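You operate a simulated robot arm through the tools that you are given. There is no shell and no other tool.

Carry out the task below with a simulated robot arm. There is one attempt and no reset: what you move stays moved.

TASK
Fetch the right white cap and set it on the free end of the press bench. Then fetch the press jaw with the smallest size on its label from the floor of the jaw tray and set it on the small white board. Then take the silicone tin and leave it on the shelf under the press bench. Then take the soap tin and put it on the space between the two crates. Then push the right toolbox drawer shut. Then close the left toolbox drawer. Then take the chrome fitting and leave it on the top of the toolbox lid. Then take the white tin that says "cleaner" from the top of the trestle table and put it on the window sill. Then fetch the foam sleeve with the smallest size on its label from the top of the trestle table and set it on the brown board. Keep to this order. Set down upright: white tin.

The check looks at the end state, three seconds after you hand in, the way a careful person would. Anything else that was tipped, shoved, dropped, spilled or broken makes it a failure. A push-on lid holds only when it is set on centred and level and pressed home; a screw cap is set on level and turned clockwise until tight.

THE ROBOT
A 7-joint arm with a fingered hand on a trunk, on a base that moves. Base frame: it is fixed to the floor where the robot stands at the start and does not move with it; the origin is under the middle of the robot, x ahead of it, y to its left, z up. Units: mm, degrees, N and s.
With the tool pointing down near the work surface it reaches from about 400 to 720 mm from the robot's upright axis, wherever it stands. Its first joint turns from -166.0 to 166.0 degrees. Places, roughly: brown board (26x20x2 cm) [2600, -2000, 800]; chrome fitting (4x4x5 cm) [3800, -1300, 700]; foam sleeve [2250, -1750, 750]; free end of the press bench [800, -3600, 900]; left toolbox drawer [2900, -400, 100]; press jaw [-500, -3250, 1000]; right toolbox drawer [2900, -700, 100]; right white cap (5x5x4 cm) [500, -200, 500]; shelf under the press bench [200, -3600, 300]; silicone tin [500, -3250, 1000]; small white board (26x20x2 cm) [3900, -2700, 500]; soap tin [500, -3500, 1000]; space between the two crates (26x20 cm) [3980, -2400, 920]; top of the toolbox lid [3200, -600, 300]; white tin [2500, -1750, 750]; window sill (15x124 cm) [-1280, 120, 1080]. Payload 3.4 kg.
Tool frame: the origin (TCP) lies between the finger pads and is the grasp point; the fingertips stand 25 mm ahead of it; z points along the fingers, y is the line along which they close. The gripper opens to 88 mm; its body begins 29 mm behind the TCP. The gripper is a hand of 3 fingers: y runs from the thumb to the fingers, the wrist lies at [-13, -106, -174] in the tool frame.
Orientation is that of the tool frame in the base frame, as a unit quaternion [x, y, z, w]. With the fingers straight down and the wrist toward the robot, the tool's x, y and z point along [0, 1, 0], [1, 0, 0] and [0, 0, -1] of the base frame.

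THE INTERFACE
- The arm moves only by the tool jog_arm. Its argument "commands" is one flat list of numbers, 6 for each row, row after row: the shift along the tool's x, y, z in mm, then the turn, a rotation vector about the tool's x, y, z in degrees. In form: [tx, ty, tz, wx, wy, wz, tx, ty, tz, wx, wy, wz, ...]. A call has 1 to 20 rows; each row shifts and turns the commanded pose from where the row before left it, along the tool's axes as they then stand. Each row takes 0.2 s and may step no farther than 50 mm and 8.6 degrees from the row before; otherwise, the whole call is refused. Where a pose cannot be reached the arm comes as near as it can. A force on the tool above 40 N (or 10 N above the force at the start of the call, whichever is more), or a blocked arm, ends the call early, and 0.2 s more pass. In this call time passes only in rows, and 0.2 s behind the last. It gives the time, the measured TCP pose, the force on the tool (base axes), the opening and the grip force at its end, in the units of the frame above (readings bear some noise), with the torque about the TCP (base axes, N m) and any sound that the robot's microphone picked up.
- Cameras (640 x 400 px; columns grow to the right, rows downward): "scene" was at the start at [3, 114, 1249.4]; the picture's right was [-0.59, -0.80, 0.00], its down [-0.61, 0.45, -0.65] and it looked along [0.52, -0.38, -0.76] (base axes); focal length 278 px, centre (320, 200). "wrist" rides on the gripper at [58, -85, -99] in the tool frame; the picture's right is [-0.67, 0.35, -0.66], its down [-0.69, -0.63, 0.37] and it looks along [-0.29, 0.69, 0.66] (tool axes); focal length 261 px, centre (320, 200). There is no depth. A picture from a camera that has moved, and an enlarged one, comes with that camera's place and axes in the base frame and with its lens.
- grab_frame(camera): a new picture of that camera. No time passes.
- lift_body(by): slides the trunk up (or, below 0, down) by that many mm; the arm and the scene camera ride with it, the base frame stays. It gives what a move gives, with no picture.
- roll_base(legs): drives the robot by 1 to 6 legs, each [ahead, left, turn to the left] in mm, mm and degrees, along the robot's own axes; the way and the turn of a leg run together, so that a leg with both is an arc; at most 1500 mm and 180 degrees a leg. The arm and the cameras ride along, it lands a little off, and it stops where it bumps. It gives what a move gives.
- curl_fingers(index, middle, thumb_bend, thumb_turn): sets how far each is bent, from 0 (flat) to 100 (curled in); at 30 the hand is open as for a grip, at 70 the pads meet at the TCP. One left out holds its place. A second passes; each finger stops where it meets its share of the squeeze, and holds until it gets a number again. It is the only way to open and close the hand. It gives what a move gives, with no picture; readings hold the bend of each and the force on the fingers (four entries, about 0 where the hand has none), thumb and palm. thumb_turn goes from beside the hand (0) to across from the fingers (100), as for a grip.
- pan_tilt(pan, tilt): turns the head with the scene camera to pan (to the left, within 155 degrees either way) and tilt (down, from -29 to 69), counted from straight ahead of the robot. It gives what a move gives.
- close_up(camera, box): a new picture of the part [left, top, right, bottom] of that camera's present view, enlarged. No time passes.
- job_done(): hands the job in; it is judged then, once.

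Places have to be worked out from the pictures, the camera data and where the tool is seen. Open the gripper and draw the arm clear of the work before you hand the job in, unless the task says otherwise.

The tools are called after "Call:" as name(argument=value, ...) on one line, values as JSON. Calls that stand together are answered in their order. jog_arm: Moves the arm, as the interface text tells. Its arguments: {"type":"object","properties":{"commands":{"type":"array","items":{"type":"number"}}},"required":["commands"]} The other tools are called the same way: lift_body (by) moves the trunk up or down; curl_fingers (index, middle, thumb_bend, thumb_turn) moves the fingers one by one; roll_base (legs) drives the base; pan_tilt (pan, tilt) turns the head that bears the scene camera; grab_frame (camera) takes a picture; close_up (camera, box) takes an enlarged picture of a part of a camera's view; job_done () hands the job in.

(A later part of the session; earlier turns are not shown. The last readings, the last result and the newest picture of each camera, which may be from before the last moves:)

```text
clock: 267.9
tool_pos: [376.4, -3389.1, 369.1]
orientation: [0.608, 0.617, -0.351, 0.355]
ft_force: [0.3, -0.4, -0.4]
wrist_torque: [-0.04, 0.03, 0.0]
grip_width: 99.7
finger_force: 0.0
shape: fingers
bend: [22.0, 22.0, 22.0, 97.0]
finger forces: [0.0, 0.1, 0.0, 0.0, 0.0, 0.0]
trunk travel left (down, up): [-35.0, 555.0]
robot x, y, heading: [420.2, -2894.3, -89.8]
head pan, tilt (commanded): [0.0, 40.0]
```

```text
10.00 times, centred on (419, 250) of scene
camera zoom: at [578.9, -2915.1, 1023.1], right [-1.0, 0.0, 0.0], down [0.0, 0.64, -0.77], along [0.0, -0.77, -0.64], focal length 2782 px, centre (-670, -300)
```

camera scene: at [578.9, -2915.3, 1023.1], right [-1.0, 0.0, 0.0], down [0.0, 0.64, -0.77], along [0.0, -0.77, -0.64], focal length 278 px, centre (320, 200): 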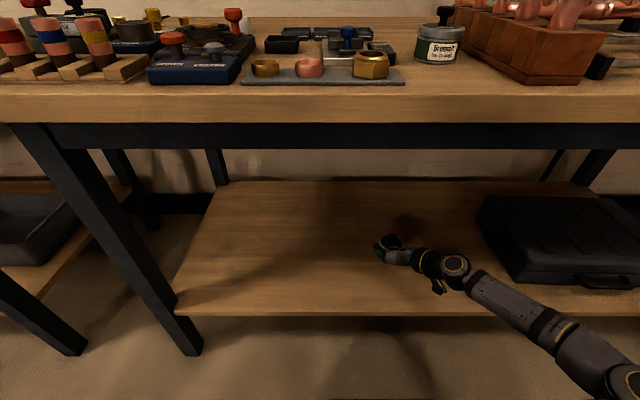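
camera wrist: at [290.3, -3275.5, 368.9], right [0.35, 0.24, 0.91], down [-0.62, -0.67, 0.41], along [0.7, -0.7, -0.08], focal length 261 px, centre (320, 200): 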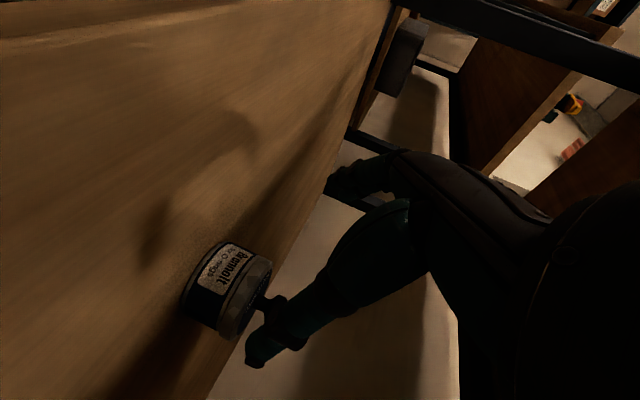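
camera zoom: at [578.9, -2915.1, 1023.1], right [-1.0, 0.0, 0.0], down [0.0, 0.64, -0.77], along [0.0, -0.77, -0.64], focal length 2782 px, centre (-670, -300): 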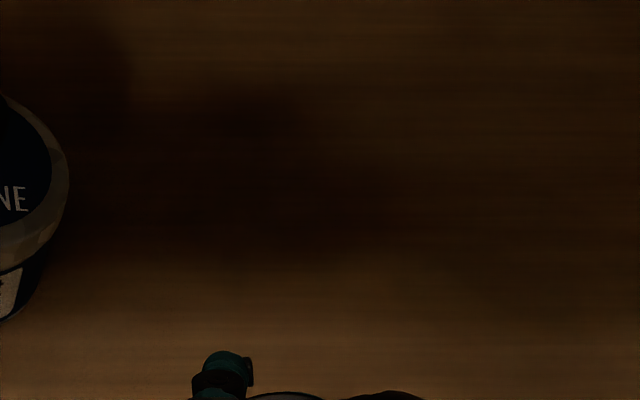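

The silicone tin stands on the shelf with its lid home. Next is the soap tin. I back out from under the bench and raise the trunk.

Call:
roll_base(legs=[[-320, 0, 0]])

Call:
lift_body(by=400)

Call:
jog_arm(commands=[-39.8, 0, -23.2, 0, 0, 0, -39.8, 0, -23.2, 0, 0, 0, -39.8, 0, -23.2, 0, 0, 0, -39.8, 0, -23.2, 0, 0, 0, -39.8, 0, -23.2, 0, 0, 0])

Call:
pan_tilt(pan=0, tilt=45)

Call:
grab_frame(camera="scene")

```text
clock: 270.1
tool_pos: [374.9, -3064.2, 369.8]
orientation: [0.61, 0.616, -0.351, 0.355]
ft_force: [0.3, -0.4, -0.1]
wrist_torque: [-0.02, 0.02, 0.0]
grip_width: 99.6
finger_force: 0.1
shape: fingers
bend: [22.0, 22.0, 22.0, 97.0]
finger forces: [0.1, 0.0, 0.0, 0.0, 0.0, 0.1]
trunk travel left (down, up): [-35.0, 555.0]
robot x, y, heading: [423.7, -2568.9, -90.1]
head pan, tilt (commanded): [0.0, 40.0]
```

```text
clock: 273.9
tool_pos: [374.1, -3065.3, 768.9]
orientation: [0.61, 0.615, -0.351, 0.355]
ft_force: [-0.5, 0.0, -0.2]
wrist_torque: [-0.02, -0.01, 0.0]
grip_width: 99.7
finger_force: 0.1
shape: fingers
bend: [22.0, 22.0, 22.0, 97.0]
finger forces: [0.1, 0.0, 0.0, 0.0, 0.0, 0.1]
trunk travel left (down, up): [-435.0, 155.0]
robot x, y, heading: [419.5, -2566.4, -90.2]
head pan, tilt (commanded): [0.0, 40.0]
```

```text
clock: 275.1
tool_pos: [374.7, -3065.2, 997.5]
orientation: [0.61, 0.616, -0.352, 0.354]
ft_force: [-0.9, -1.0, 0.0]
wrist_torque: [0.0, 0.01, 0.01]
grip_width: 99.6
finger_force: 0.1
shape: fingers
bend: [22.0, 22.0, 22.0, 97.0]
finger forces: [0.0, 0.0, 0.1, 0.1, 0.0, 0.1]
trunk travel left (down, up): [-435.0, 155.0]
robot x, y, heading: [420.3, -2566.2, -90.3]
head pan, tilt (commanded): [0.0, 40.0]
```

```text
clock: 275.7
tool_pos: [373.5, -3066.1, 997.4]
orientation: [0.61, 0.615, -0.352, 0.354]
ft_force: [-0.1, 0.3, -0.3]
wrist_torque: [0.03, 0.0, 0.0]
grip_width: 99.8
finger_force: 0.0
shape: fingers
bend: [22.0, 22.0, 22.0, 97.0]
finger forces: [0.0, 0.0, 0.0, 0.1, 0.1, 0.0]
trunk travel left (down, up): [-435.0, 155.0]
robot x, y, heading: [421.2, -2566.9, -90.0]
head pan, tilt (commanded): [0.0, 45.0]
```

```text
taken
camera scene: at [579.2, -2587.7, 1415.9], right [-1.0, 0.0, 0.0], down [0.0, 0.71, -0.71], along [0.0, -0.71, -0.71], focal length 278 px, centre (320, 200)
```

scene: 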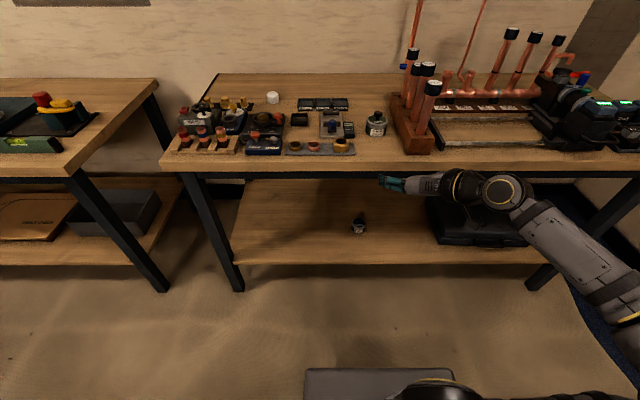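

The silicone tin is standing on the lower shelf. I measure the soap tin's position from a zoom.

Call:
close_up(camera="scene", box=[330, 90, 430, 160])

Call:
grab_frame(camera="wrist")

```text
5.71 times, centred on (380, 125) of scene
camera zoom: at [579.2, -2587.7, 1415.9], right [-1.0, 0.0, 0.0], down [0.0, 0.71, -0.71], along [0.0, -0.71, -0.71], focal length 1590 px, centre (-23, 629)
```

zoom: 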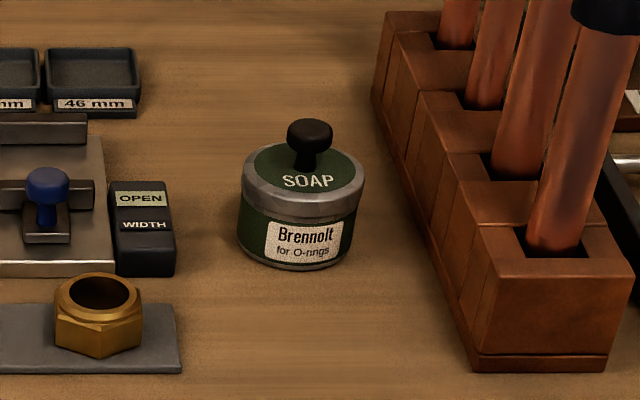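

```text
taken
camera wrist: at [288.2, -2950.7, 997.7], right [0.35, 0.23, 0.91], down [-0.62, -0.67, 0.41], along [0.7, -0.71, -0.08], focal length 261 px, centre (320, 200)
```

wrist: 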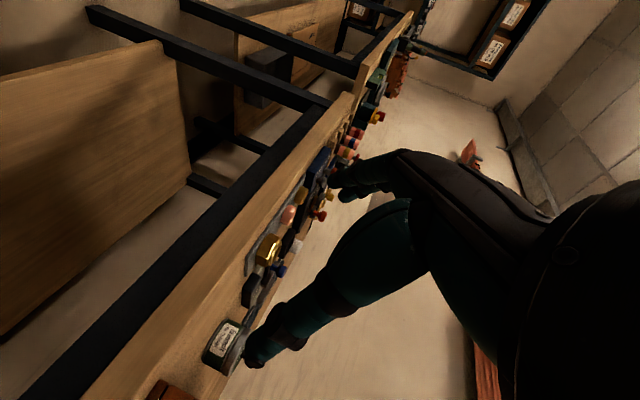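

Soap tin axis ≈[389, -3434]. To keep the wrist camera clear of the wooden tube block I will come in from 25° to the left: turn the base right 25° and shift left.

Call:
roll_base(legs=[[0, 0, -25], [132, 378, 0]])

Call:
grab_frame(camera="scene")

Call:
grab_frame(camera="wrist")

```text
clock: 279.5
tool_pos: [462.4, -3279.1, 997.0]
orientation: [0.726, 0.472, -0.419, 0.272]
ft_force: [-0.9, 0.9, -0.1]
wrist_torque: [0.02, 0.0, -0.01]
grip_width: 99.5
finger_force: 0.1
shape: fingers
bend: [22.0, 22.0, 22.0, 97.0]
finger forces: [0.1, 0.0, 0.0, 0.1, 0.0, 0.1]
trunk travel left (down, up): [-435.0, 155.0]
robot x, y, heading: [711.5, -2847.5, -114.7]
head pan, tilt (commanded): [0.0, 45.0]
```

```text
taken
camera scene: at [845.8, -2928.2, 1415.9], right [-0.91, 0.42, 0.0], down [0.3, 0.64, -0.71], along [-0.3, -0.64, -0.71], focal length 278 px, centre (320, 200)
```

scene: 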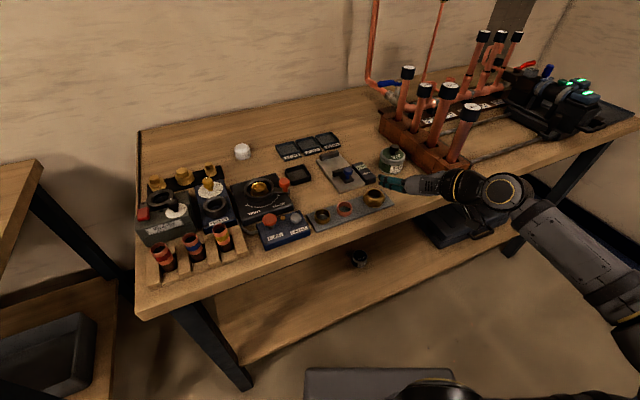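

```text
taken
camera wrist: at [431.0, -3138.6, 997.9], right [0.41, 0.07, 0.91], down [-0.84, -0.35, 0.41], along [0.34, -0.93, -0.08], focal length 261 px, centre (320, 200)
```

wrist: 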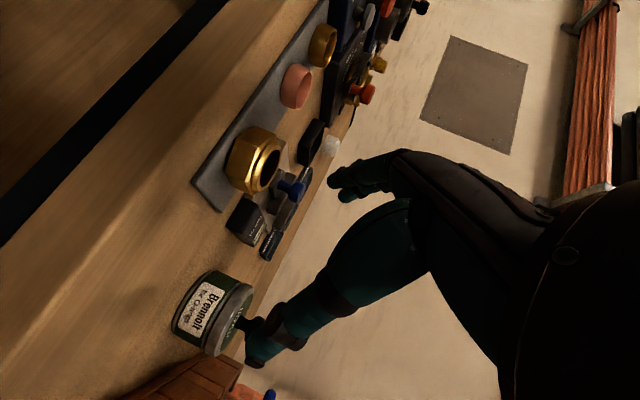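

Call:
close_up(camera="scene", box=[340, 110, 460, 210])

Call:
close_up(camera="wrist", box=[140, 220, 340, 400])

```text
4.00 times, centred on (400, 160) of scene
camera zoom: at [845.8, -2928.2, 1415.9], right [-0.91, 0.42, 0.0], down [0.3, 0.64, -0.71], along [-0.3, -0.64, -0.71], focal length 1113 px, centre (0, 360)
```

zoom: 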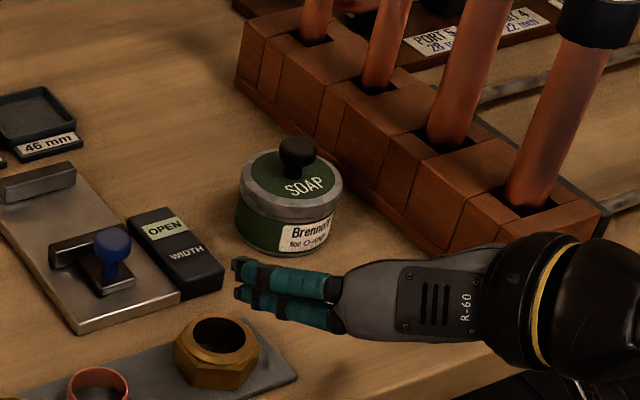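

```text
2.22 times, centred on (240, 310) of wrist
camera zoom: at [431.0, -3138.6, 997.9], right [0.41, 0.07, 0.91], down [-0.84, -0.35, 0.41], along [0.34, -0.93, -0.08], focal length 579 px, centre (498, -44)
```

zoom: 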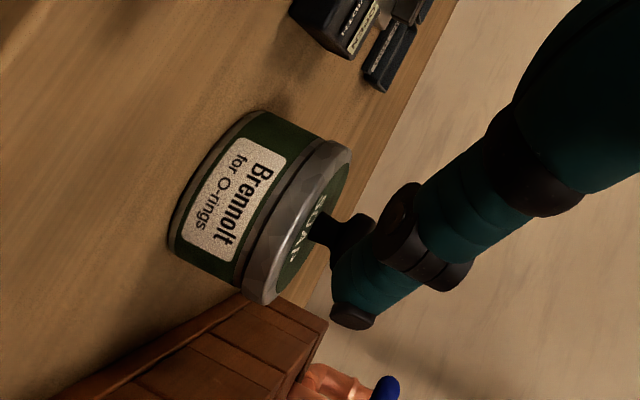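

I narrow the hand to ~90 mm, and move to the standoff point in front of the soap tin.

Call:
curl_fingers(index=26, middle=26, thumb_bend=26)

Call:
jog_arm(commands=[-9.5, -2.5, 45.5, 0, 0, 0, -9.6, -2.5, 45.4, 0, 0, 0])

Call:
grab_frame(camera="wrist")

Call:
close_up(camera="scene", box=[340, 110, 460, 210])

```text
clock: 280.5
tool_pos: [461.9, -3278.6, 997.0]
orientation: [0.726, 0.473, -0.419, 0.272]
ft_force: [-0.2, -0.5, 0.3]
wrist_torque: [0.01, 0.01, -0.02]
grip_width: 93.0
finger_force: 0.2
shape: fingers
bend: [26.0, 26.0, 26.0, 97.0]
finger forces: [0.0, 0.1, 0.0, 0.0, 0.0, 0.0]
trunk travel left (down, up): [-435.0, 155.0]
robot x, y, heading: [710.2, -2845.4, -114.7]
head pan, tilt (commanded): [0.0, 45.0]
```

```text
clock: 281.1
tool_pos: [420.1, -3358.6, 969.3]
orientation: [0.727, 0.472, -0.418, 0.273]
ft_force: [0.1, -0.4, -0.3]
wrist_torque: [-0.01, 0.01, 0.0]
grip_width: 92.9
finger_force: 0.1
shape: fingers
bend: [26.0, 26.0, 26.0, 97.0]
finger forces: [0.0, 0.1, 0.0, 0.0, 0.1, 0.1]
trunk travel left (down, up): [-435.0, 155.0]
robot x, y, heading: [707.7, -2846.7, -114.7]
head pan, tilt (commanded): [0.0, 45.0]
```

```text
taken
camera wrist: at [389.2, -3218.4, 969.4], right [0.41, 0.07, 0.91], down [-0.84, -0.35, 0.41], along [0.34, -0.94, -0.08], focal length 261 px, centre (320, 200)
```

wrist: 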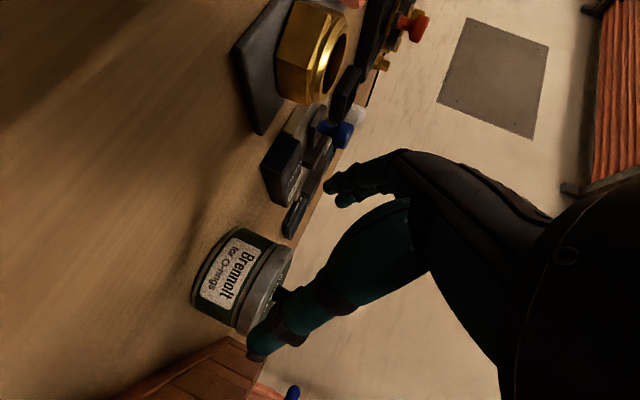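

```text
4.00 times, centred on (400, 160) of scene
camera zoom: at [845.6, -2928.4, 1415.9], right [-0.91, 0.42, 0.0], down [0.3, 0.64, -0.71], along [-0.3, -0.64, -0.71], focal length 1113 px, centre (0, 360)
```

zoom: 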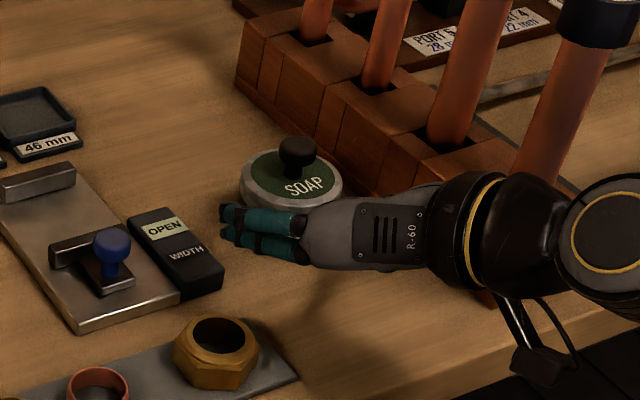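

I advance along the fingers in steps, watching the gap to the black gadget and the block.

Call:
jog_arm(commands=[0, -1, 20, 0, 0, 0, 0, 0, 20, 0, 0, 0])

Call:
close_up(camera="scene", box=[340, 110, 460, 210])

Call:
jog_arm(commands=[0, 0, 16, 0, 0, 0, 0, 0, 10, 0, 0, 0])

Call:
close_up(camera="scene", box=[340, 110, 460, 210])

Call:
grab_frame(camera="wrist")

```text
clock: 281.7
tool_pos: [407.4, -3389.1, 948.4]
orientation: [0.726, 0.472, -0.418, 0.272]
ft_force: [-0.2, 0.3, 0.2]
wrist_torque: [0.05, 0.04, 0.03]
grip_width: 93.2
finger_force: 0.1
shape: fingers
bend: [26.0, 26.0, 26.0, 97.0]
finger forces: [0.1, 0.0, 0.0, 0.0, 0.1, 0.0]
trunk travel left (down, up): [-435.0, 155.0]
robot x, y, heading: [710.9, -2846.4, -114.6]
head pan, tilt (commanded): [0.0, 45.0]
```

```text
4.00 times, centred on (400, 160) of scene
camera zoom: at [845.7, -2928.3, 1415.9], right [-0.91, 0.42, 0.0], down [0.3, 0.64, -0.71], along [-0.3, -0.64, -0.71], focal length 1113 px, centre (0, 360)
```

zoom: 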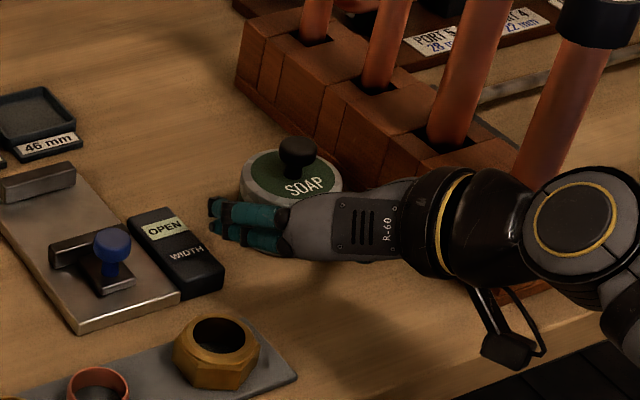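

```text
clock: 282.3
tool_pos: [397.4, -3410.4, 936.5]
orientation: [0.726, 0.473, -0.419, 0.272]
ft_force: [-0.5, 0.5, -1.0]
wrist_torque: [0.02, 0.03, -0.01]
grip_width: 92.9
finger_force: 0.0
shape: fingers
bend: [26.0, 26.0, 26.0, 97.0]
finger forces: [0.0, 0.0, 0.0, 0.1, 0.0, 0.0]
trunk travel left (down, up): [-435.0, 155.0]
robot x, y, heading: [707.8, -2843.3, -114.7]
head pan, tilt (commanded): [0.0, 45.0]
```

```text
4.00 times, centred on (400, 160) of scene
camera zoom: at [845.7, -2928.3, 1415.9], right [-0.91, 0.42, 0.0], down [0.3, 0.64, -0.71], along [-0.3, -0.64, -0.71], focal length 1113 px, centre (0, 360)
```

zoom: 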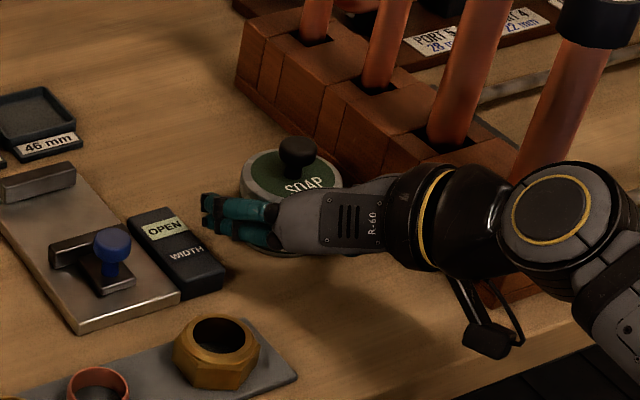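

```text
taken
camera wrist: at [366.5, -3269.4, 935.4], right [0.41, 0.07, 0.91], down [-0.84, -0.35, 0.41], along [0.35, -0.93, -0.08], focal length 261 px, centre (320, 200)
```

wrist: 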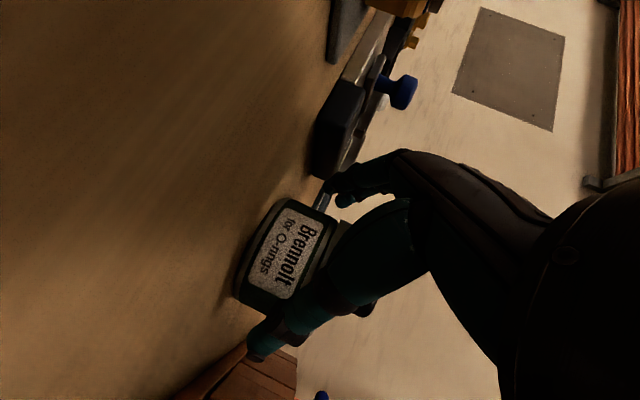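

Almost there with no contact. I advance the last ~14 mm and close gently on the body.

Call:
jog_arm(commands=[1.8, 1, 8, 0, 0, 0, 0, 0, 6, 0, 0, 0, 0, 0, 0, 0, 0, 0])

Call:
curl_fingers(index=36, middle=36, thumb_bend=36)

Call:
close_up(camera="scene", box=[340, 110, 460, 210])

Call:
grab_frame(camera="wrist")

```text
clock: 283.1
tool_pos: [393.3, -3420.9, 927.4]
orientation: [0.726, 0.473, -0.418, 0.272]
ft_force: [0.8, 0.2, 0.0]
wrist_torque: [-0.03, 0.01, -0.01]
grip_width: 92.8
finger_force: 0.0
shape: fingers
bend: [26.0, 26.0, 26.0, 97.0]
finger forces: [0.0, 0.1, 0.0, 0.1, 0.0, 0.0]
trunk travel left (down, up): [-435.0, 155.0]
robot x, y, heading: [712.5, -2843.8, -114.8]
head pan, tilt (commanded): [0.0, 45.0]
```

```text
clock: 284.1
tool_pos: [395.3, -3419.4, 927.0]
orientation: [0.726, 0.473, -0.418, 0.272]
ft_force: [-0.6, 0.5, 0.3]
wrist_torque: [0.0, 0.02, 0.03]
grip_width: 73.0
finger_force: 0.0
shape: fingers
bend: [36.0, 36.0, 36.0, 97.0]
finger forces: [0.1, 0.0, 0.0, 0.0, 0.0, 0.1]
trunk travel left (down, up): [-435.0, 155.0]
robot x, y, heading: [711.8, -2845.4, -114.8]
head pan, tilt (commanded): [0.0, 45.0]
```

```text
4.00 times, centred on (400, 160) of scene
camera zoom: at [845.7, -2928.2, 1415.9], right [-0.91, 0.42, 0.0], down [0.3, 0.64, -0.71], along [-0.3, -0.64, -0.71], focal length 1113 px, centre (0, 360)
```

zoom: 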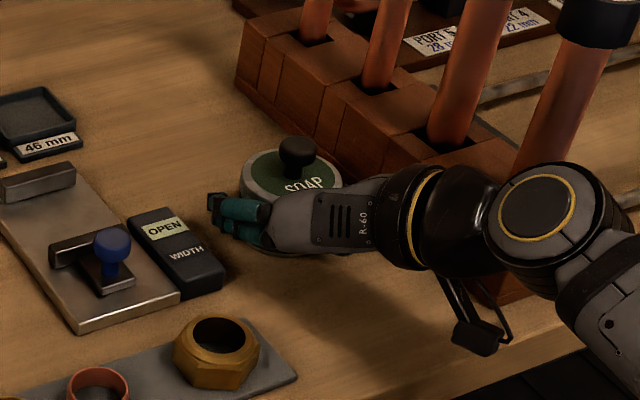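

```text
taken
camera wrist: at [363.2, -3279.7, 927.2], right [0.41, 0.07, 0.91], down [-0.84, -0.35, 0.41], along [0.34, -0.93, -0.08], focal length 261 px, centre (320, 200)
```

wrist: 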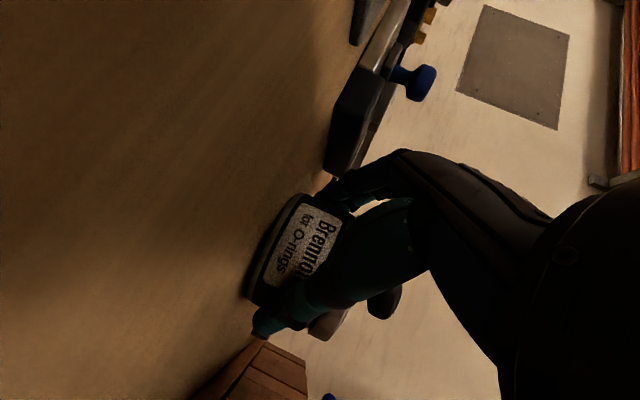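

No contact yet at 73 mm. I close to a firm grip.

Call:
curl_fingers(index=46, middle=46, thumb_bend=46)

Call:
curl_fingers(index=60, middle=58, thumb_bend=60)

Call:
jog_arm(commands=[-2.6, 0, -1.5, 0, 0, 0, -2.6, 0, -1.5, 0, 0, 0])

Call:
close_up(camera="wrist", box=[200, 150, 420, 370])

```text
clock: 285.1
tool_pos: [394.9, -3420.1, 926.5]
orientation: [0.726, 0.472, -0.419, 0.273]
ft_force: [-0.1, -1.1, 0.7]
wrist_torque: [-0.04, 0.02, -0.01]
grip_width: 60.1
finger_force: 4.1
shape: fingers
bend: [43.0, 44.0, 41.0, 97.0]
finger forces: [1.9, 1.8, 0.1, 0.0, 4.5, 0.1]
trunk travel left (down, up): [-435.0, 155.0]
robot x, y, heading: [709.9, -2843.8, -115.2]
head pan, tilt (commanded): [0.0, 45.0]
```

```text
clock: 286.1
tool_pos: [394.4, -3421.1, 927.8]
orientation: [0.726, 0.472, -0.418, 0.272]
ft_force: [3.2, -1.3, 1.8]
wrist_torque: [-0.01, -0.01, 0.04]
grip_width: 57.8
finger_force: 14.9
shape: fingers
bend: [46.0, 48.0, 42.0, 97.0]
finger forces: [8.5, 7.1, 0.0, 0.0, 13.9, 0.0]
trunk travel left (down, up): [-435.0, 155.0]
robot x, y, heading: [710.8, -2842.0, -114.7]
head pan, tilt (commanded): [0.0, 45.0]
```

```text
clock: 286.7
tool_pos: [394.0, -3420.9, 932.3]
orientation: [0.726, 0.472, -0.419, 0.272]
ft_force: [-0.4, 0.4, -3.8]
wrist_torque: [0.06, -0.05, -0.02]
grip_width: 58.2
finger_force: 15.2
shape: fingers
bend: [46.0, 49.0, 42.0, 95.0]
finger forces: [8.3, 6.7, 0.0, 0.0, 15.1, 0.0]
trunk travel left (down, up): [-435.0, 155.0]
robot x, y, heading: [711.7, -2847.6, -114.7]
head pan, tilt (commanded): [0.0, 45.0]
```

```text
1.82 times, centred on (310, 260) of wrist
camera zoom: at [362.5, -3280.1, 932.9], right [0.41, 0.07, 0.91], down [-0.84, -0.35, 0.41], along [0.34, -0.93, -0.09], focal length 474 px, centre (338, 91)
```

zoom: 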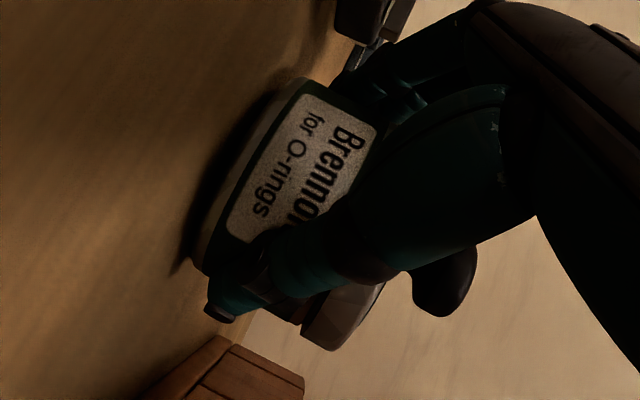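

The soap tin lifts cleanly (3.8 N, no snap). I raise it 90 mm, draw back 150 mm, and back the base away.

Call:
jog_arm(commands=[-26, 0, -15, 0, 0, 0, -26, 0, -15, 0, 0, 0, -26, 0, -15, 0, 0, 0, 18.8, 0, -32.4, 0, 0, 0, 18.8, 0, -32.4, 0, 0, 0, 18.8, 0, -32.4, 0, 0, 0, 18.8, 0, -32.4, 0, 0, 0])

Call:
roll_base(legs=[[-150, 0, 0]])

Call:
grab_frame(camera="scene")

Call:
close_up(camera="scene", box=[340, 150, 480, 260])

```text
clock: 288.3
tool_pos: [456.3, -3282.4, 1022.8]
orientation: [0.727, 0.472, -0.418, 0.273]
ft_force: [-0.2, 1.0, -4.4]
wrist_torque: [0.04, -0.05, -0.03]
grip_width: 57.5
finger_force: 15.4
shape: fingers
bend: [46.0, 50.0, 42.0, 95.0]
finger forces: [8.2, 6.5, 0.0, 0.0, 14.9, 0.0]
trunk travel left (down, up): [-435.0, 155.0]
robot x, y, heading: [708.2, -2846.8, -114.7]
head pan, tilt (commanded): [0.0, 45.0]
```

```text
clock: 289.7
tool_pos: [518.2, -3147.3, 1023.6]
orientation: [0.727, 0.472, -0.418, 0.273]
ft_force: [-0.1, 0.3, -3.7]
wrist_torque: [0.05, -0.03, 0.0]
grip_width: 57.7
finger_force: 14.9
shape: fingers
bend: [46.0, 50.0, 42.0, 95.0]
finger forces: [8.2, 6.6, 0.0, 0.0, 15.1, 0.1]
trunk travel left (down, up): [-435.0, 155.0]
robot x, y, heading: [772.0, -2710.6, -114.8]
head pan, tilt (commanded): [0.0, 45.0]
```

```text
taken
camera scene: at [908.1, -2792.2, 1415.9], right [-0.91, 0.42, 0.0], down [0.29, 0.64, -0.71], along [-0.29, -0.64, -0.71], focal length 278 px, centre (320, 200)
```

scene: 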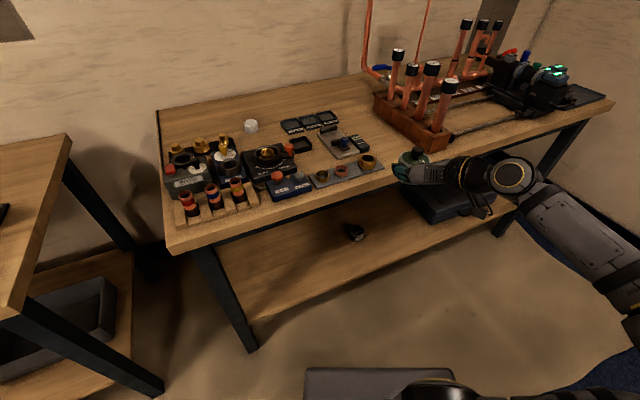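

```text
3.64 times, centred on (410, 205) of scene
camera zoom: at [908.1, -2792.2, 1415.9], right [-0.91, 0.42, 0.0], down [0.29, 0.64, -0.71], along [-0.29, -0.64, -0.71], focal length 1012 px, centre (-7, 182)
```

zoom: 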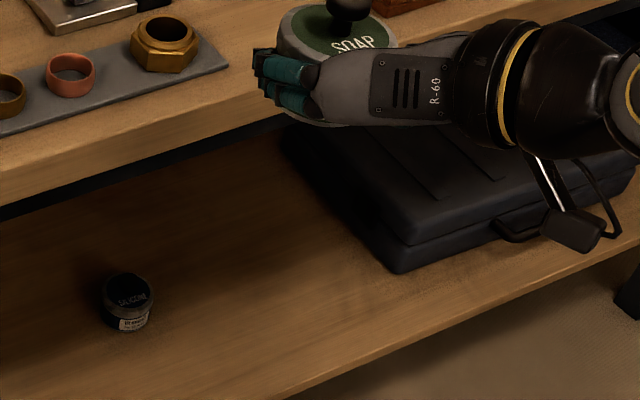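

The silicone tin is visible below with its lid on, and soap is in hand. I back off, turn left to face the shelving, and drive along the aisle.

Call:
roll_base(legs=[[-150, 0, 0], [0, 0, 114.8]])

Call:
pan_tilt(pan=0, tilt=25)

Call:
grab_frame(camera="scene")

```text
clock: 295.9
tool_pos: [1340.9, -2610.6, 1021.9]
orientation: [-0.015, 0.866, 0.008, 0.499]
ft_force: [-0.7, 0.5, -4.1]
wrist_torque: [0.05, 0.1, -0.01]
grip_width: 57.3
finger_force: 14.6
shape: fingers
bend: [47.0, 50.0, 42.0, 95.0]
finger forces: [8.0, 6.5, 0.1, 0.0, 14.6, 0.0]
trunk travel left (down, up): [-435.0, 155.0]
robot x, y, heading: [834.8, -2571.4, 1.1]
head pan, tilt (commanded): [0.0, 45.0]
```

```text
clock: 296.7
tool_pos: [1340.1, -2610.0, 1021.7]
orientation: [-0.015, 0.866, 0.009, 0.499]
ft_force: [-0.2, 0.1, -5.1]
wrist_torque: [-0.02, 0.1, 0.0]
grip_width: 57.4
finger_force: 14.5
shape: fingers
bend: [47.0, 50.0, 42.0, 95.0]
finger forces: [8.0, 6.5, 0.1, 0.1, 14.6, 0.0]
trunk travel left (down, up): [-435.0, 155.0]
robot x, y, heading: [834.5, -2574.3, 1.2]
head pan, tilt (commanded): [0.0, 25.0]
```

```text
taken
camera scene: at [864.9, -2412.0, 1446.4], right [0.02, -1.0, 0.0], down [-0.42, -0.01, -0.91], along [0.91, 0.02, -0.42], focal length 278 px, centre (320, 200)
```

scene: 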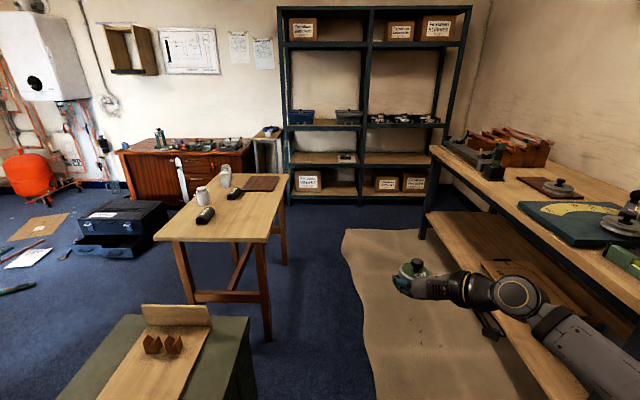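

The aisle is clear. I straighten and drive to about x 3085 in front of the shelving.

Call:
roll_base(legs=[[0, 0, -1.2], [1400, -80, 0], [800, 0, 0]])

Call:
grab_frame(camera="scene")

Call:
close_up(camera="scene", box=[200, 120, 440, 270])

```text
clock: 308.0
tool_pos: [3560.1, -2685.9, 1021.7]
orientation: [-0.008, 0.867, 0.005, 0.499]
ft_force: [-0.3, 0.0, -3.6]
wrist_torque: [0.02, 0.06, 0.01]
grip_width: 57.1
finger_force: 13.8
shape: fingers
bend: [47.0, 50.0, 42.0, 95.0]
finger forces: [8.0, 6.4, 0.1, 0.1, 14.6, 0.0]
trunk travel left (down, up): [-435.0, 155.0]
robot x, y, heading: [3054.2, -2643.0, 0.6]
head pan, tilt (commanded): [0.0, 25.0]
```

```text
taken
camera scene: at [3087.2, -2479.9, 1446.5], right [0.0, -1.0, 0.0], down [-0.42, 0.0, -0.91], along [0.91, 0.0, -0.42], focal length 278 px, centre (320, 200)
```

scene: 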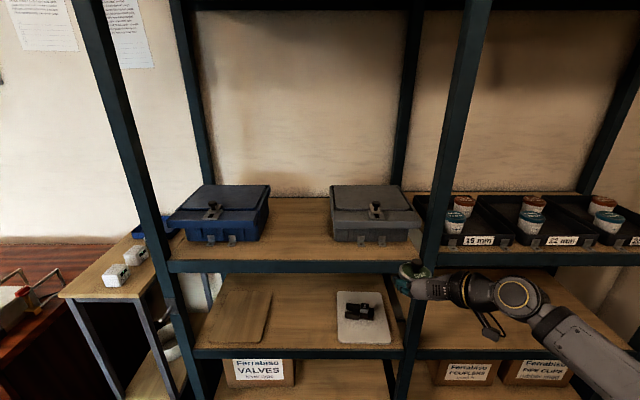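

```text
2.67 times, centred on (320, 195) of scene
camera zoom: at [3087.2, -2479.9, 1446.5], right [0.0, -1.0, 0.0], down [-0.42, 0.0, -0.91], along [0.91, 0.0, -0.42], focal length 742 px, centre (320, 213)
```

zoom: 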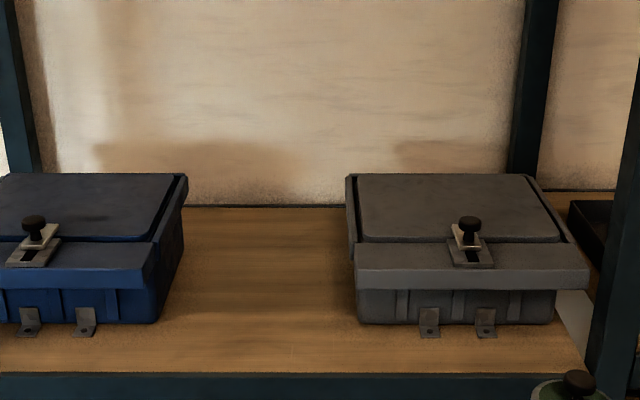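

The gap between the crates spans y≈-2260…-2515 (centre ≈-2388), crate fronts at x≈3890, shelf top z≈917. I move ahead, then shift left to line up with the gap.

Call:
roll_base(legs=[[0, 0, -0.6], [150, 0, 0], [0, 295, 0]])

Call:
pan_tilt(pan=-15, tilt=35)

Call:
grab_frame(camera="scene")

Call:
grab_frame(camera="wrist")

```text
clock: 311.3
tool_pos: [3707.3, -2400.1, 1021.9]
orientation: [-0.003, 0.866, 0.002, 0.499]
ft_force: [0.2, 0.2, -4.1]
wrist_torque: [0.03, 0.06, -0.02]
grip_width: 57.5
finger_force: 14.1
shape: fingers
bend: [47.0, 50.0, 42.0, 95.0]
finger forces: [8.0, 6.6, 0.0, 0.0, 14.7, 0.1]
trunk travel left (down, up): [-435.0, 155.0]
robot x, y, heading: [3205.7, -2350.1, -0.6]
head pan, tilt (commanded): [0.0, 25.0]
```

```text
clock: 312.1
tool_pos: [3706.5, -2400.9, 1022.3]
orientation: [-0.002, 0.867, 0.001, 0.499]
ft_force: [-0.5, 0.4, -3.1]
wrist_torque: [0.05, 0.09, 0.0]
grip_width: 57.2
finger_force: 14.5
shape: fingers
bend: [47.0, 50.0, 42.0, 95.0]
finger forces: [7.9, 6.6, 0.0, 0.0, 14.7, 0.0]
trunk travel left (down, up): [-435.0, 155.0]
robot x, y, heading: [3204.8, -2349.2, -0.2]
head pan, tilt (commanded): [-15.0, 35.0]
```

```text
taken
camera scene: at [3230.8, -2211.7, 1430.7], right [-0.27, -0.96, 0.0], down [-0.55, 0.15, -0.82], along [0.79, -0.22, -0.57], focal length 278 px, centre (320, 200)
```

scene: 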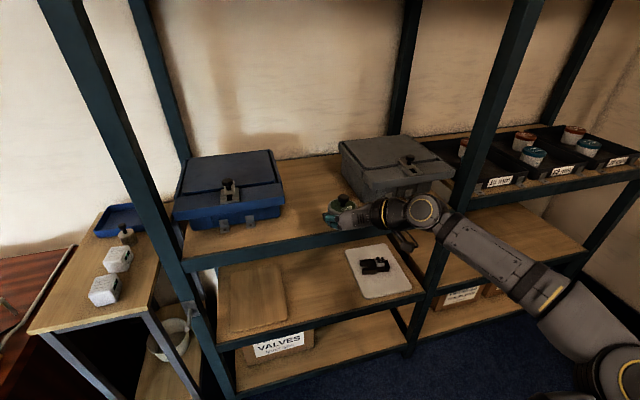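

```text
taken
camera wrist: at [3592.5, -2485.9, 1022.5], right [-0.23, 0.35, 0.91], down [0.66, -0.63, 0.41], along [0.71, 0.7, -0.09], focal length 261 px, centre (320, 200)
```

wrist: 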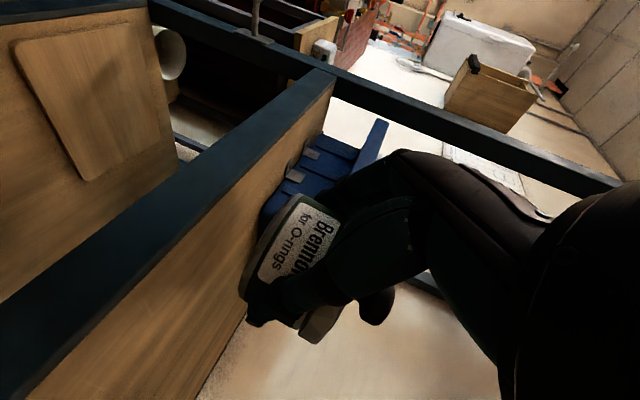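

The tin is lined up with the gap. I drive 150 mm forward and check.

Call:
roll_base(legs=[[150, 0, 0.4]])

Call:
grab_frame(camera="scene")

Call:
close_up(camera="scene", box=[240, 110, 480, 270])

Call:
grab_frame(camera="wrist")

```text
clock: 313.5
tool_pos: [3856.8, -2398.1, 1022.3]
orientation: [-0.005, 0.866, 0.003, 0.5]
ft_force: [0.0, 0.0, -3.5]
wrist_torque: [0.0, 0.08, 0.01]
grip_width: 57.6
finger_force: 14.9
shape: fingers
bend: [47.0, 50.0, 42.0, 95.0]
finger forces: [8.0, 6.6, 0.1, 0.1, 14.6, 0.0]
trunk travel left (down, up): [-435.0, 155.0]
robot x, y, heading: [3351.5, -2350.5, 0.0]
head pan, tilt (commanded): [-15.0, 35.0]
```

```text
taken
camera scene: at [3379.4, -2212.2, 1430.7], right [-0.26, -0.97, 0.0], down [-0.55, 0.15, -0.82], along [0.79, -0.21, -0.57], focal length 278 px, centre (320, 200)
```

scene: 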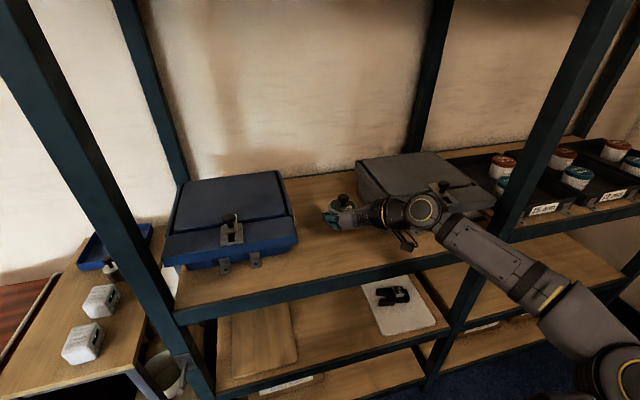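

```text
2.50 times, centred on (360, 190) of scene
camera zoom: at [3379.4, -2212.2, 1430.7], right [-0.26, -0.97, 0.0], down [-0.55, 0.15, -0.82], along [0.79, -0.21, -0.57], focal length 696 px, centre (220, 225)
```

zoom: 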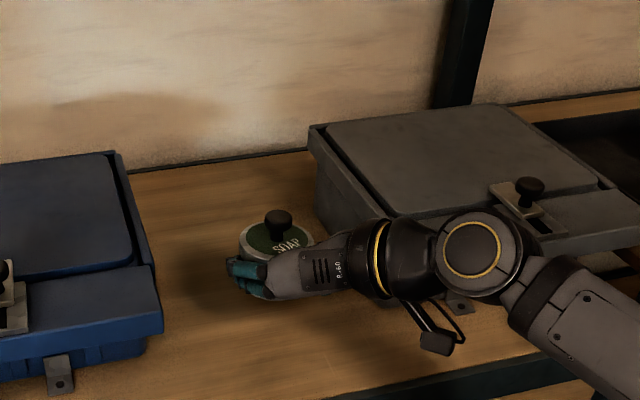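

```text
taken
camera wrist: at [3742.9, -2483.8, 1022.4], right [-0.23, 0.35, 0.91], down [0.67, -0.62, 0.41], along [0.71, 0.7, -0.09], focal length 261 px, centre (320, 200)
```

wrist: 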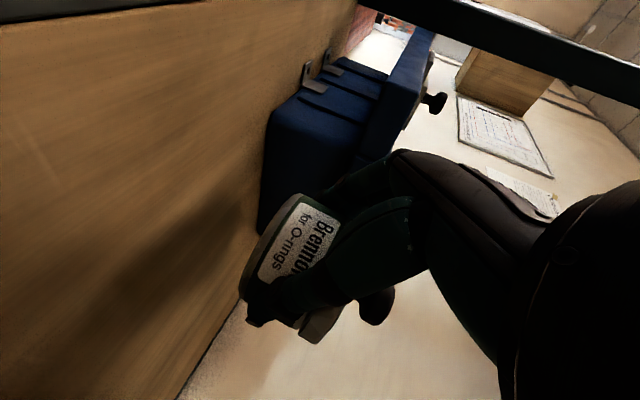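

The wrist will pass close to the grey crate's corner, so I shift 26 mm left while extending the last 93 mm.

Call:
jog_arm(commands=[0, 13, 0, 0, 0, 0, 0, 13, 0, 0, 0, 0, -15.5, 0, 26.8, 0, 0, 0, -15.5, 0, 26.8, 0, 0, 0])

Call:
close_up(camera="scene", box=[240, 110, 480, 270])

Call:
jog_arm(commands=[-15.5, 0, 26.8, 0, 0, 0])

Call:
close_up(camera="scene", box=[240, 110, 480, 270])

Call:
grab_frame(camera="wrist")

```text
clock: 314.5
tool_pos: [3918.2, -2372.2, 1022.9]
orientation: [-0.005, 0.867, 0.003, 0.499]
ft_force: [-0.6, 0.2, -3.3]
wrist_torque: [0.03, 0.08, 0.01]
grip_width: 57.5
finger_force: 14.7
shape: fingers
bend: [47.0, 50.0, 42.0, 95.0]
finger forces: [8.0, 6.5, 0.1, 0.0, 14.7, 0.0]
trunk travel left (down, up): [-435.0, 155.0]
robot x, y, heading: [3352.3, -2351.1, 0.2]
head pan, tilt (commanded): [-15.0, 35.0]
```

```text
2.50 times, centred on (360, 190) of scene
camera zoom: at [3379.5, -2212.2, 1430.7], right [-0.26, -0.97, 0.0], down [-0.55, 0.15, -0.82], along [0.79, -0.21, -0.57], focal length 696 px, centre (220, 225)
```

zoom: 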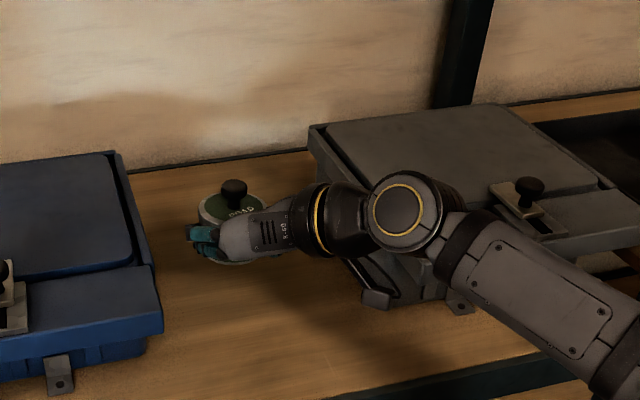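

```text
clock: 314.9
tool_pos: [3949.2, -2373.1, 1022.5]
orientation: [-0.005, 0.867, 0.004, 0.498]
ft_force: [0.2, -0.4, -4.0]
wrist_torque: [0.02, 0.08, 0.01]
grip_width: 57.5
finger_force: 14.6
shape: fingers
bend: [47.0, 50.0, 42.0, 95.0]
finger forces: [7.9, 6.5, 0.1, 0.1, 14.6, 0.0]
trunk travel left (down, up): [-435.0, 155.0]
robot x, y, heading: [3353.1, -2348.9, -0.2]
head pan, tilt (commanded): [-15.0, 35.0]
```

```text
2.50 times, centred on (360, 190) of scene
camera zoom: at [3379.0, -2212.2, 1430.7], right [-0.26, -0.97, 0.0], down [-0.55, 0.15, -0.82], along [0.79, -0.21, -0.57], focal length 696 px, centre (220, 225)
```

zoom: 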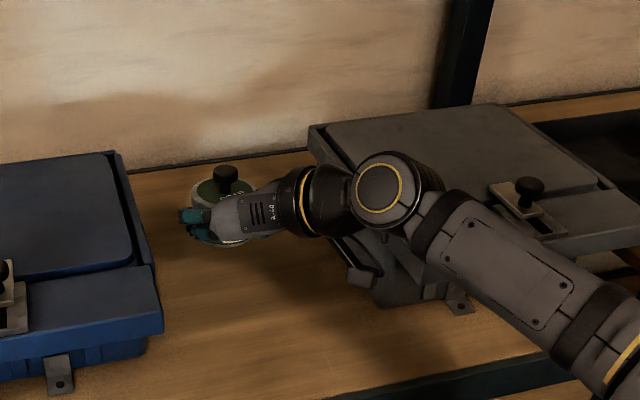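

```text
taken
camera wrist: at [3835.5, -2458.4, 1023.1], right [-0.23, 0.35, 0.91], down [0.67, -0.62, 0.41], along [0.71, 0.7, -0.09], focal length 261 px, centre (320, 200)
```

wrist: 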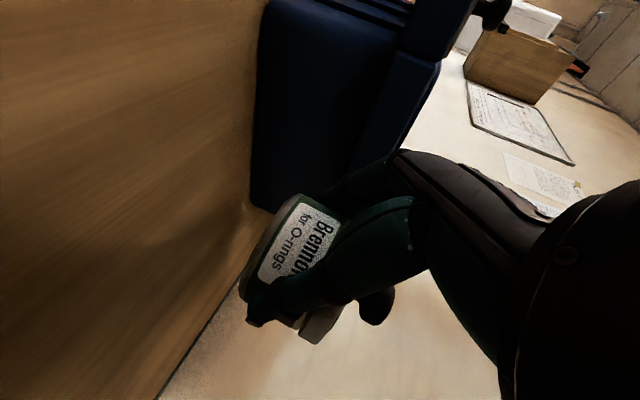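

Good clearance on all sides. I lower 60 mm, then in small steps to contact.

Call:
jog_arm(commands=[17.3, 0, 10, 0, 0, 0, 17.3, 0, 10, 0, 0, 0, 13, 0, 7.5, 0, 0, 0])

Call:
close_up(camera="scene", box=[240, 110, 480, 270])

Call:
jog_arm(commands=[3.5, 0, 2, 0, 0, 0, 3.5, 0, 2, 0, 0, 0])

```text
clock: 315.7
tool_pos: [3949.1, -2371.4, 968.4]
orientation: [-0.005, 0.866, 0.003, 0.499]
ft_force: [0.4, -0.9, -3.5]
wrist_torque: [-0.01, 0.06, -0.03]
grip_width: 57.2
finger_force: 14.9
shape: fingers
bend: [47.0, 50.0, 42.0, 95.0]
finger forces: [7.9, 6.5, 0.0, 0.0, 14.5, 0.0]
trunk travel left (down, up): [-435.0, 155.0]
robot x, y, heading: [3355.0, -2349.6, -0.1]
head pan, tilt (commanded): [-15.0, 35.0]
```

```text
2.50 times, centred on (360, 190) of scene
camera zoom: at [3379.2, -2212.2, 1430.7], right [-0.26, -0.97, 0.0], down [-0.55, 0.15, -0.82], along [0.79, -0.21, -0.57], focal length 696 px, centre (220, 225)
```

zoom: 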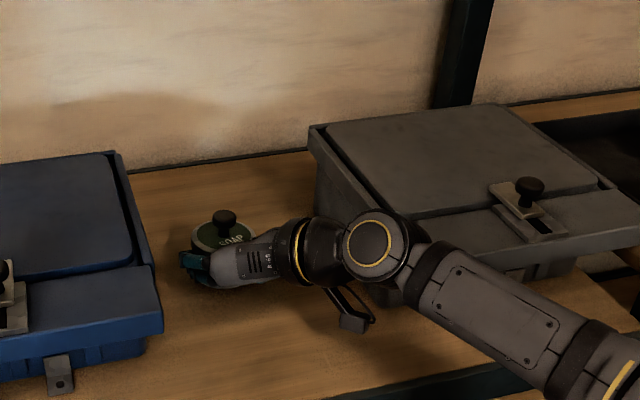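

```text
clock: 316.3
tool_pos: [3947.6, -2370.6, 958.6]
orientation: [-0.005, 0.866, 0.003, 0.499]
ft_force: [-0.3, 0.2, -3.0]
wrist_torque: [0.04, 0.06, -0.03]
grip_width: 57.4
finger_force: 14.3
shape: fingers
bend: [47.0, 50.0, 42.0, 95.0]
finger forces: [7.9, 6.5, 0.1, 0.1, 14.5, 0.0]
trunk travel left (down, up): [-435.0, 155.0]
robot x, y, heading: [3353.2, -2345.7, 0.0]
head pan, tilt (commanded): [-15.0, 35.0]
```

Call:
jog_arm(commands=[2.6, 0, 1.5, 0, 0, 0, 2.6, 0, 1.5, 0, 0, 0])

Call:
jog_arm(commands=[1.7, 0, 1, 0, 0, 0, 1.7, 0, 1, 0, 0, 0])

```text
clock: 316.9
tool_pos: [3948.6, -2370.6, 953.2]
orientation: [-0.005, 0.866, 0.003, 0.499]
ft_force: [-0.5, -0.2, -3.7]
wrist_torque: [0.03, 0.09, 0.02]
grip_width: 57.3
finger_force: 14.2
shape: fingers
bend: [47.0, 50.0, 42.0, 95.0]
finger forces: [7.9, 6.4, 0.1, 0.0, 14.6, 0.0]
trunk travel left (down, up): [-435.0, 155.0]
robot x, y, heading: [3353.6, -2347.7, -0.1]
head pan, tilt (commanded): [-15.0, 35.0]
```

```text
clock: 317.5
tool_pos: [3949.8, -2370.9, 949.5]
orientation: [-0.005, 0.866, 0.003, 0.499]
ft_force: [-1.0, -0.2, -1.1]
wrist_torque: [-0.08, 0.04, -0.05]
grip_width: 57.1
finger_force: 14.5
shape: fingers
bend: [47.0, 50.0, 42.0, 95.0]
finger forces: [7.7, 6.9, 0.0, 0.0, 15.1, 0.1]
trunk travel left (down, up): [-435.0, 155.0]
robot x, y, heading: [3355.9, -2347.9, 0.2]
head pan, tilt (commanded): [-15.0, 35.0]
```

The tin begins to touch. I press down 2 mm more so it sits flat, then release.

Call:
jog_arm(commands=[1.7, 0, 1, 0, 0, 0])

Call:
curl_fingers(index=40, middle=42, thumb_bend=37)

Call:
curl_fingers(index=24, middle=24, thumb_bend=24)

Call:
close_up(camera="scene", box=[240, 110, 480, 270])

```text
clock: 317.9
tool_pos: [3951.0, -2370.1, 947.7]
orientation: [-0.004, 0.866, 0.003, 0.5]
ft_force: [-1.8, 0.3, 2.8]
wrist_torque: [-0.05, -0.01, 0.0]
grip_width: 57.4
finger_force: 14.6
shape: fingers
bend: [47.0, 50.0, 42.0, 96.0]
finger forces: [7.6, 7.1, 0.0, 0.0, 14.9, 0.0]
trunk travel left (down, up): [-435.0, 155.0]
robot x, y, heading: [3351.3, -2349.7, 0.3]
head pan, tilt (commanded): [-15.0, 35.0]
```

```text
clock: 318.9
tool_pos: [3949.4, -2370.3, 947.7]
orientation: [-0.004, 0.866, 0.002, 0.5]
ft_force: [-0.8, -0.2, -1.1]
wrist_torque: [0.0, -0.01, 0.01]
grip_width: 67.4
finger_force: 0.3
shape: fingers
bend: [40.0, 42.0, 37.0, 97.0]
finger forces: [0.0, 0.0, 0.1, 0.0, 0.6, 0.1]
trunk travel left (down, up): [-435.0, 155.0]
robot x, y, heading: [3354.5, -2352.6, 0.1]
head pan, tilt (commanded): [-15.0, 35.0]
```

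```text
clock: 319.9
tool_pos: [3950.2, -2371.0, 947.5]
orientation: [-0.005, 0.866, 0.004, 0.5]
ft_force: [-0.1, -0.2, -0.2]
wrist_torque: [0.01, 0.0, -0.03]
grip_width: 95.9
finger_force: 0.1
shape: fingers
bend: [24.0, 24.0, 24.0, 97.0]
finger forces: [0.0, 0.0, 0.1, 0.0, 0.0, 0.0]
trunk travel left (down, up): [-435.0, 155.0]
robot x, y, heading: [3352.3, -2345.8, 0.1]
head pan, tilt (commanded): [-15.0, 35.0]
```

```text
2.50 times, centred on (360, 190) of scene
camera zoom: at [3378.7, -2212.2, 1430.7], right [-0.26, -0.97, 0.0], down [-0.55, 0.15, -0.82], along [0.79, -0.21, -0.57], focal length 696 px, centre (220, 225)
```

zoom: 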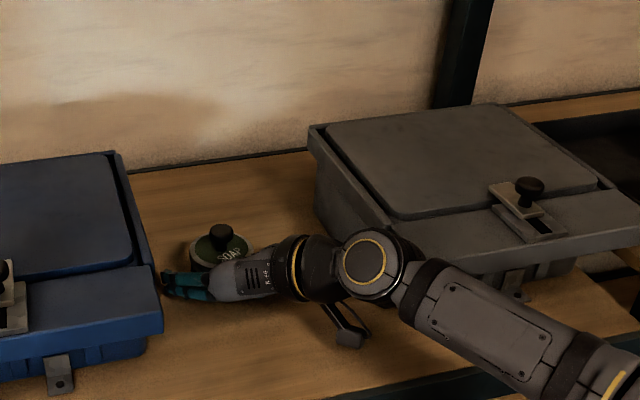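

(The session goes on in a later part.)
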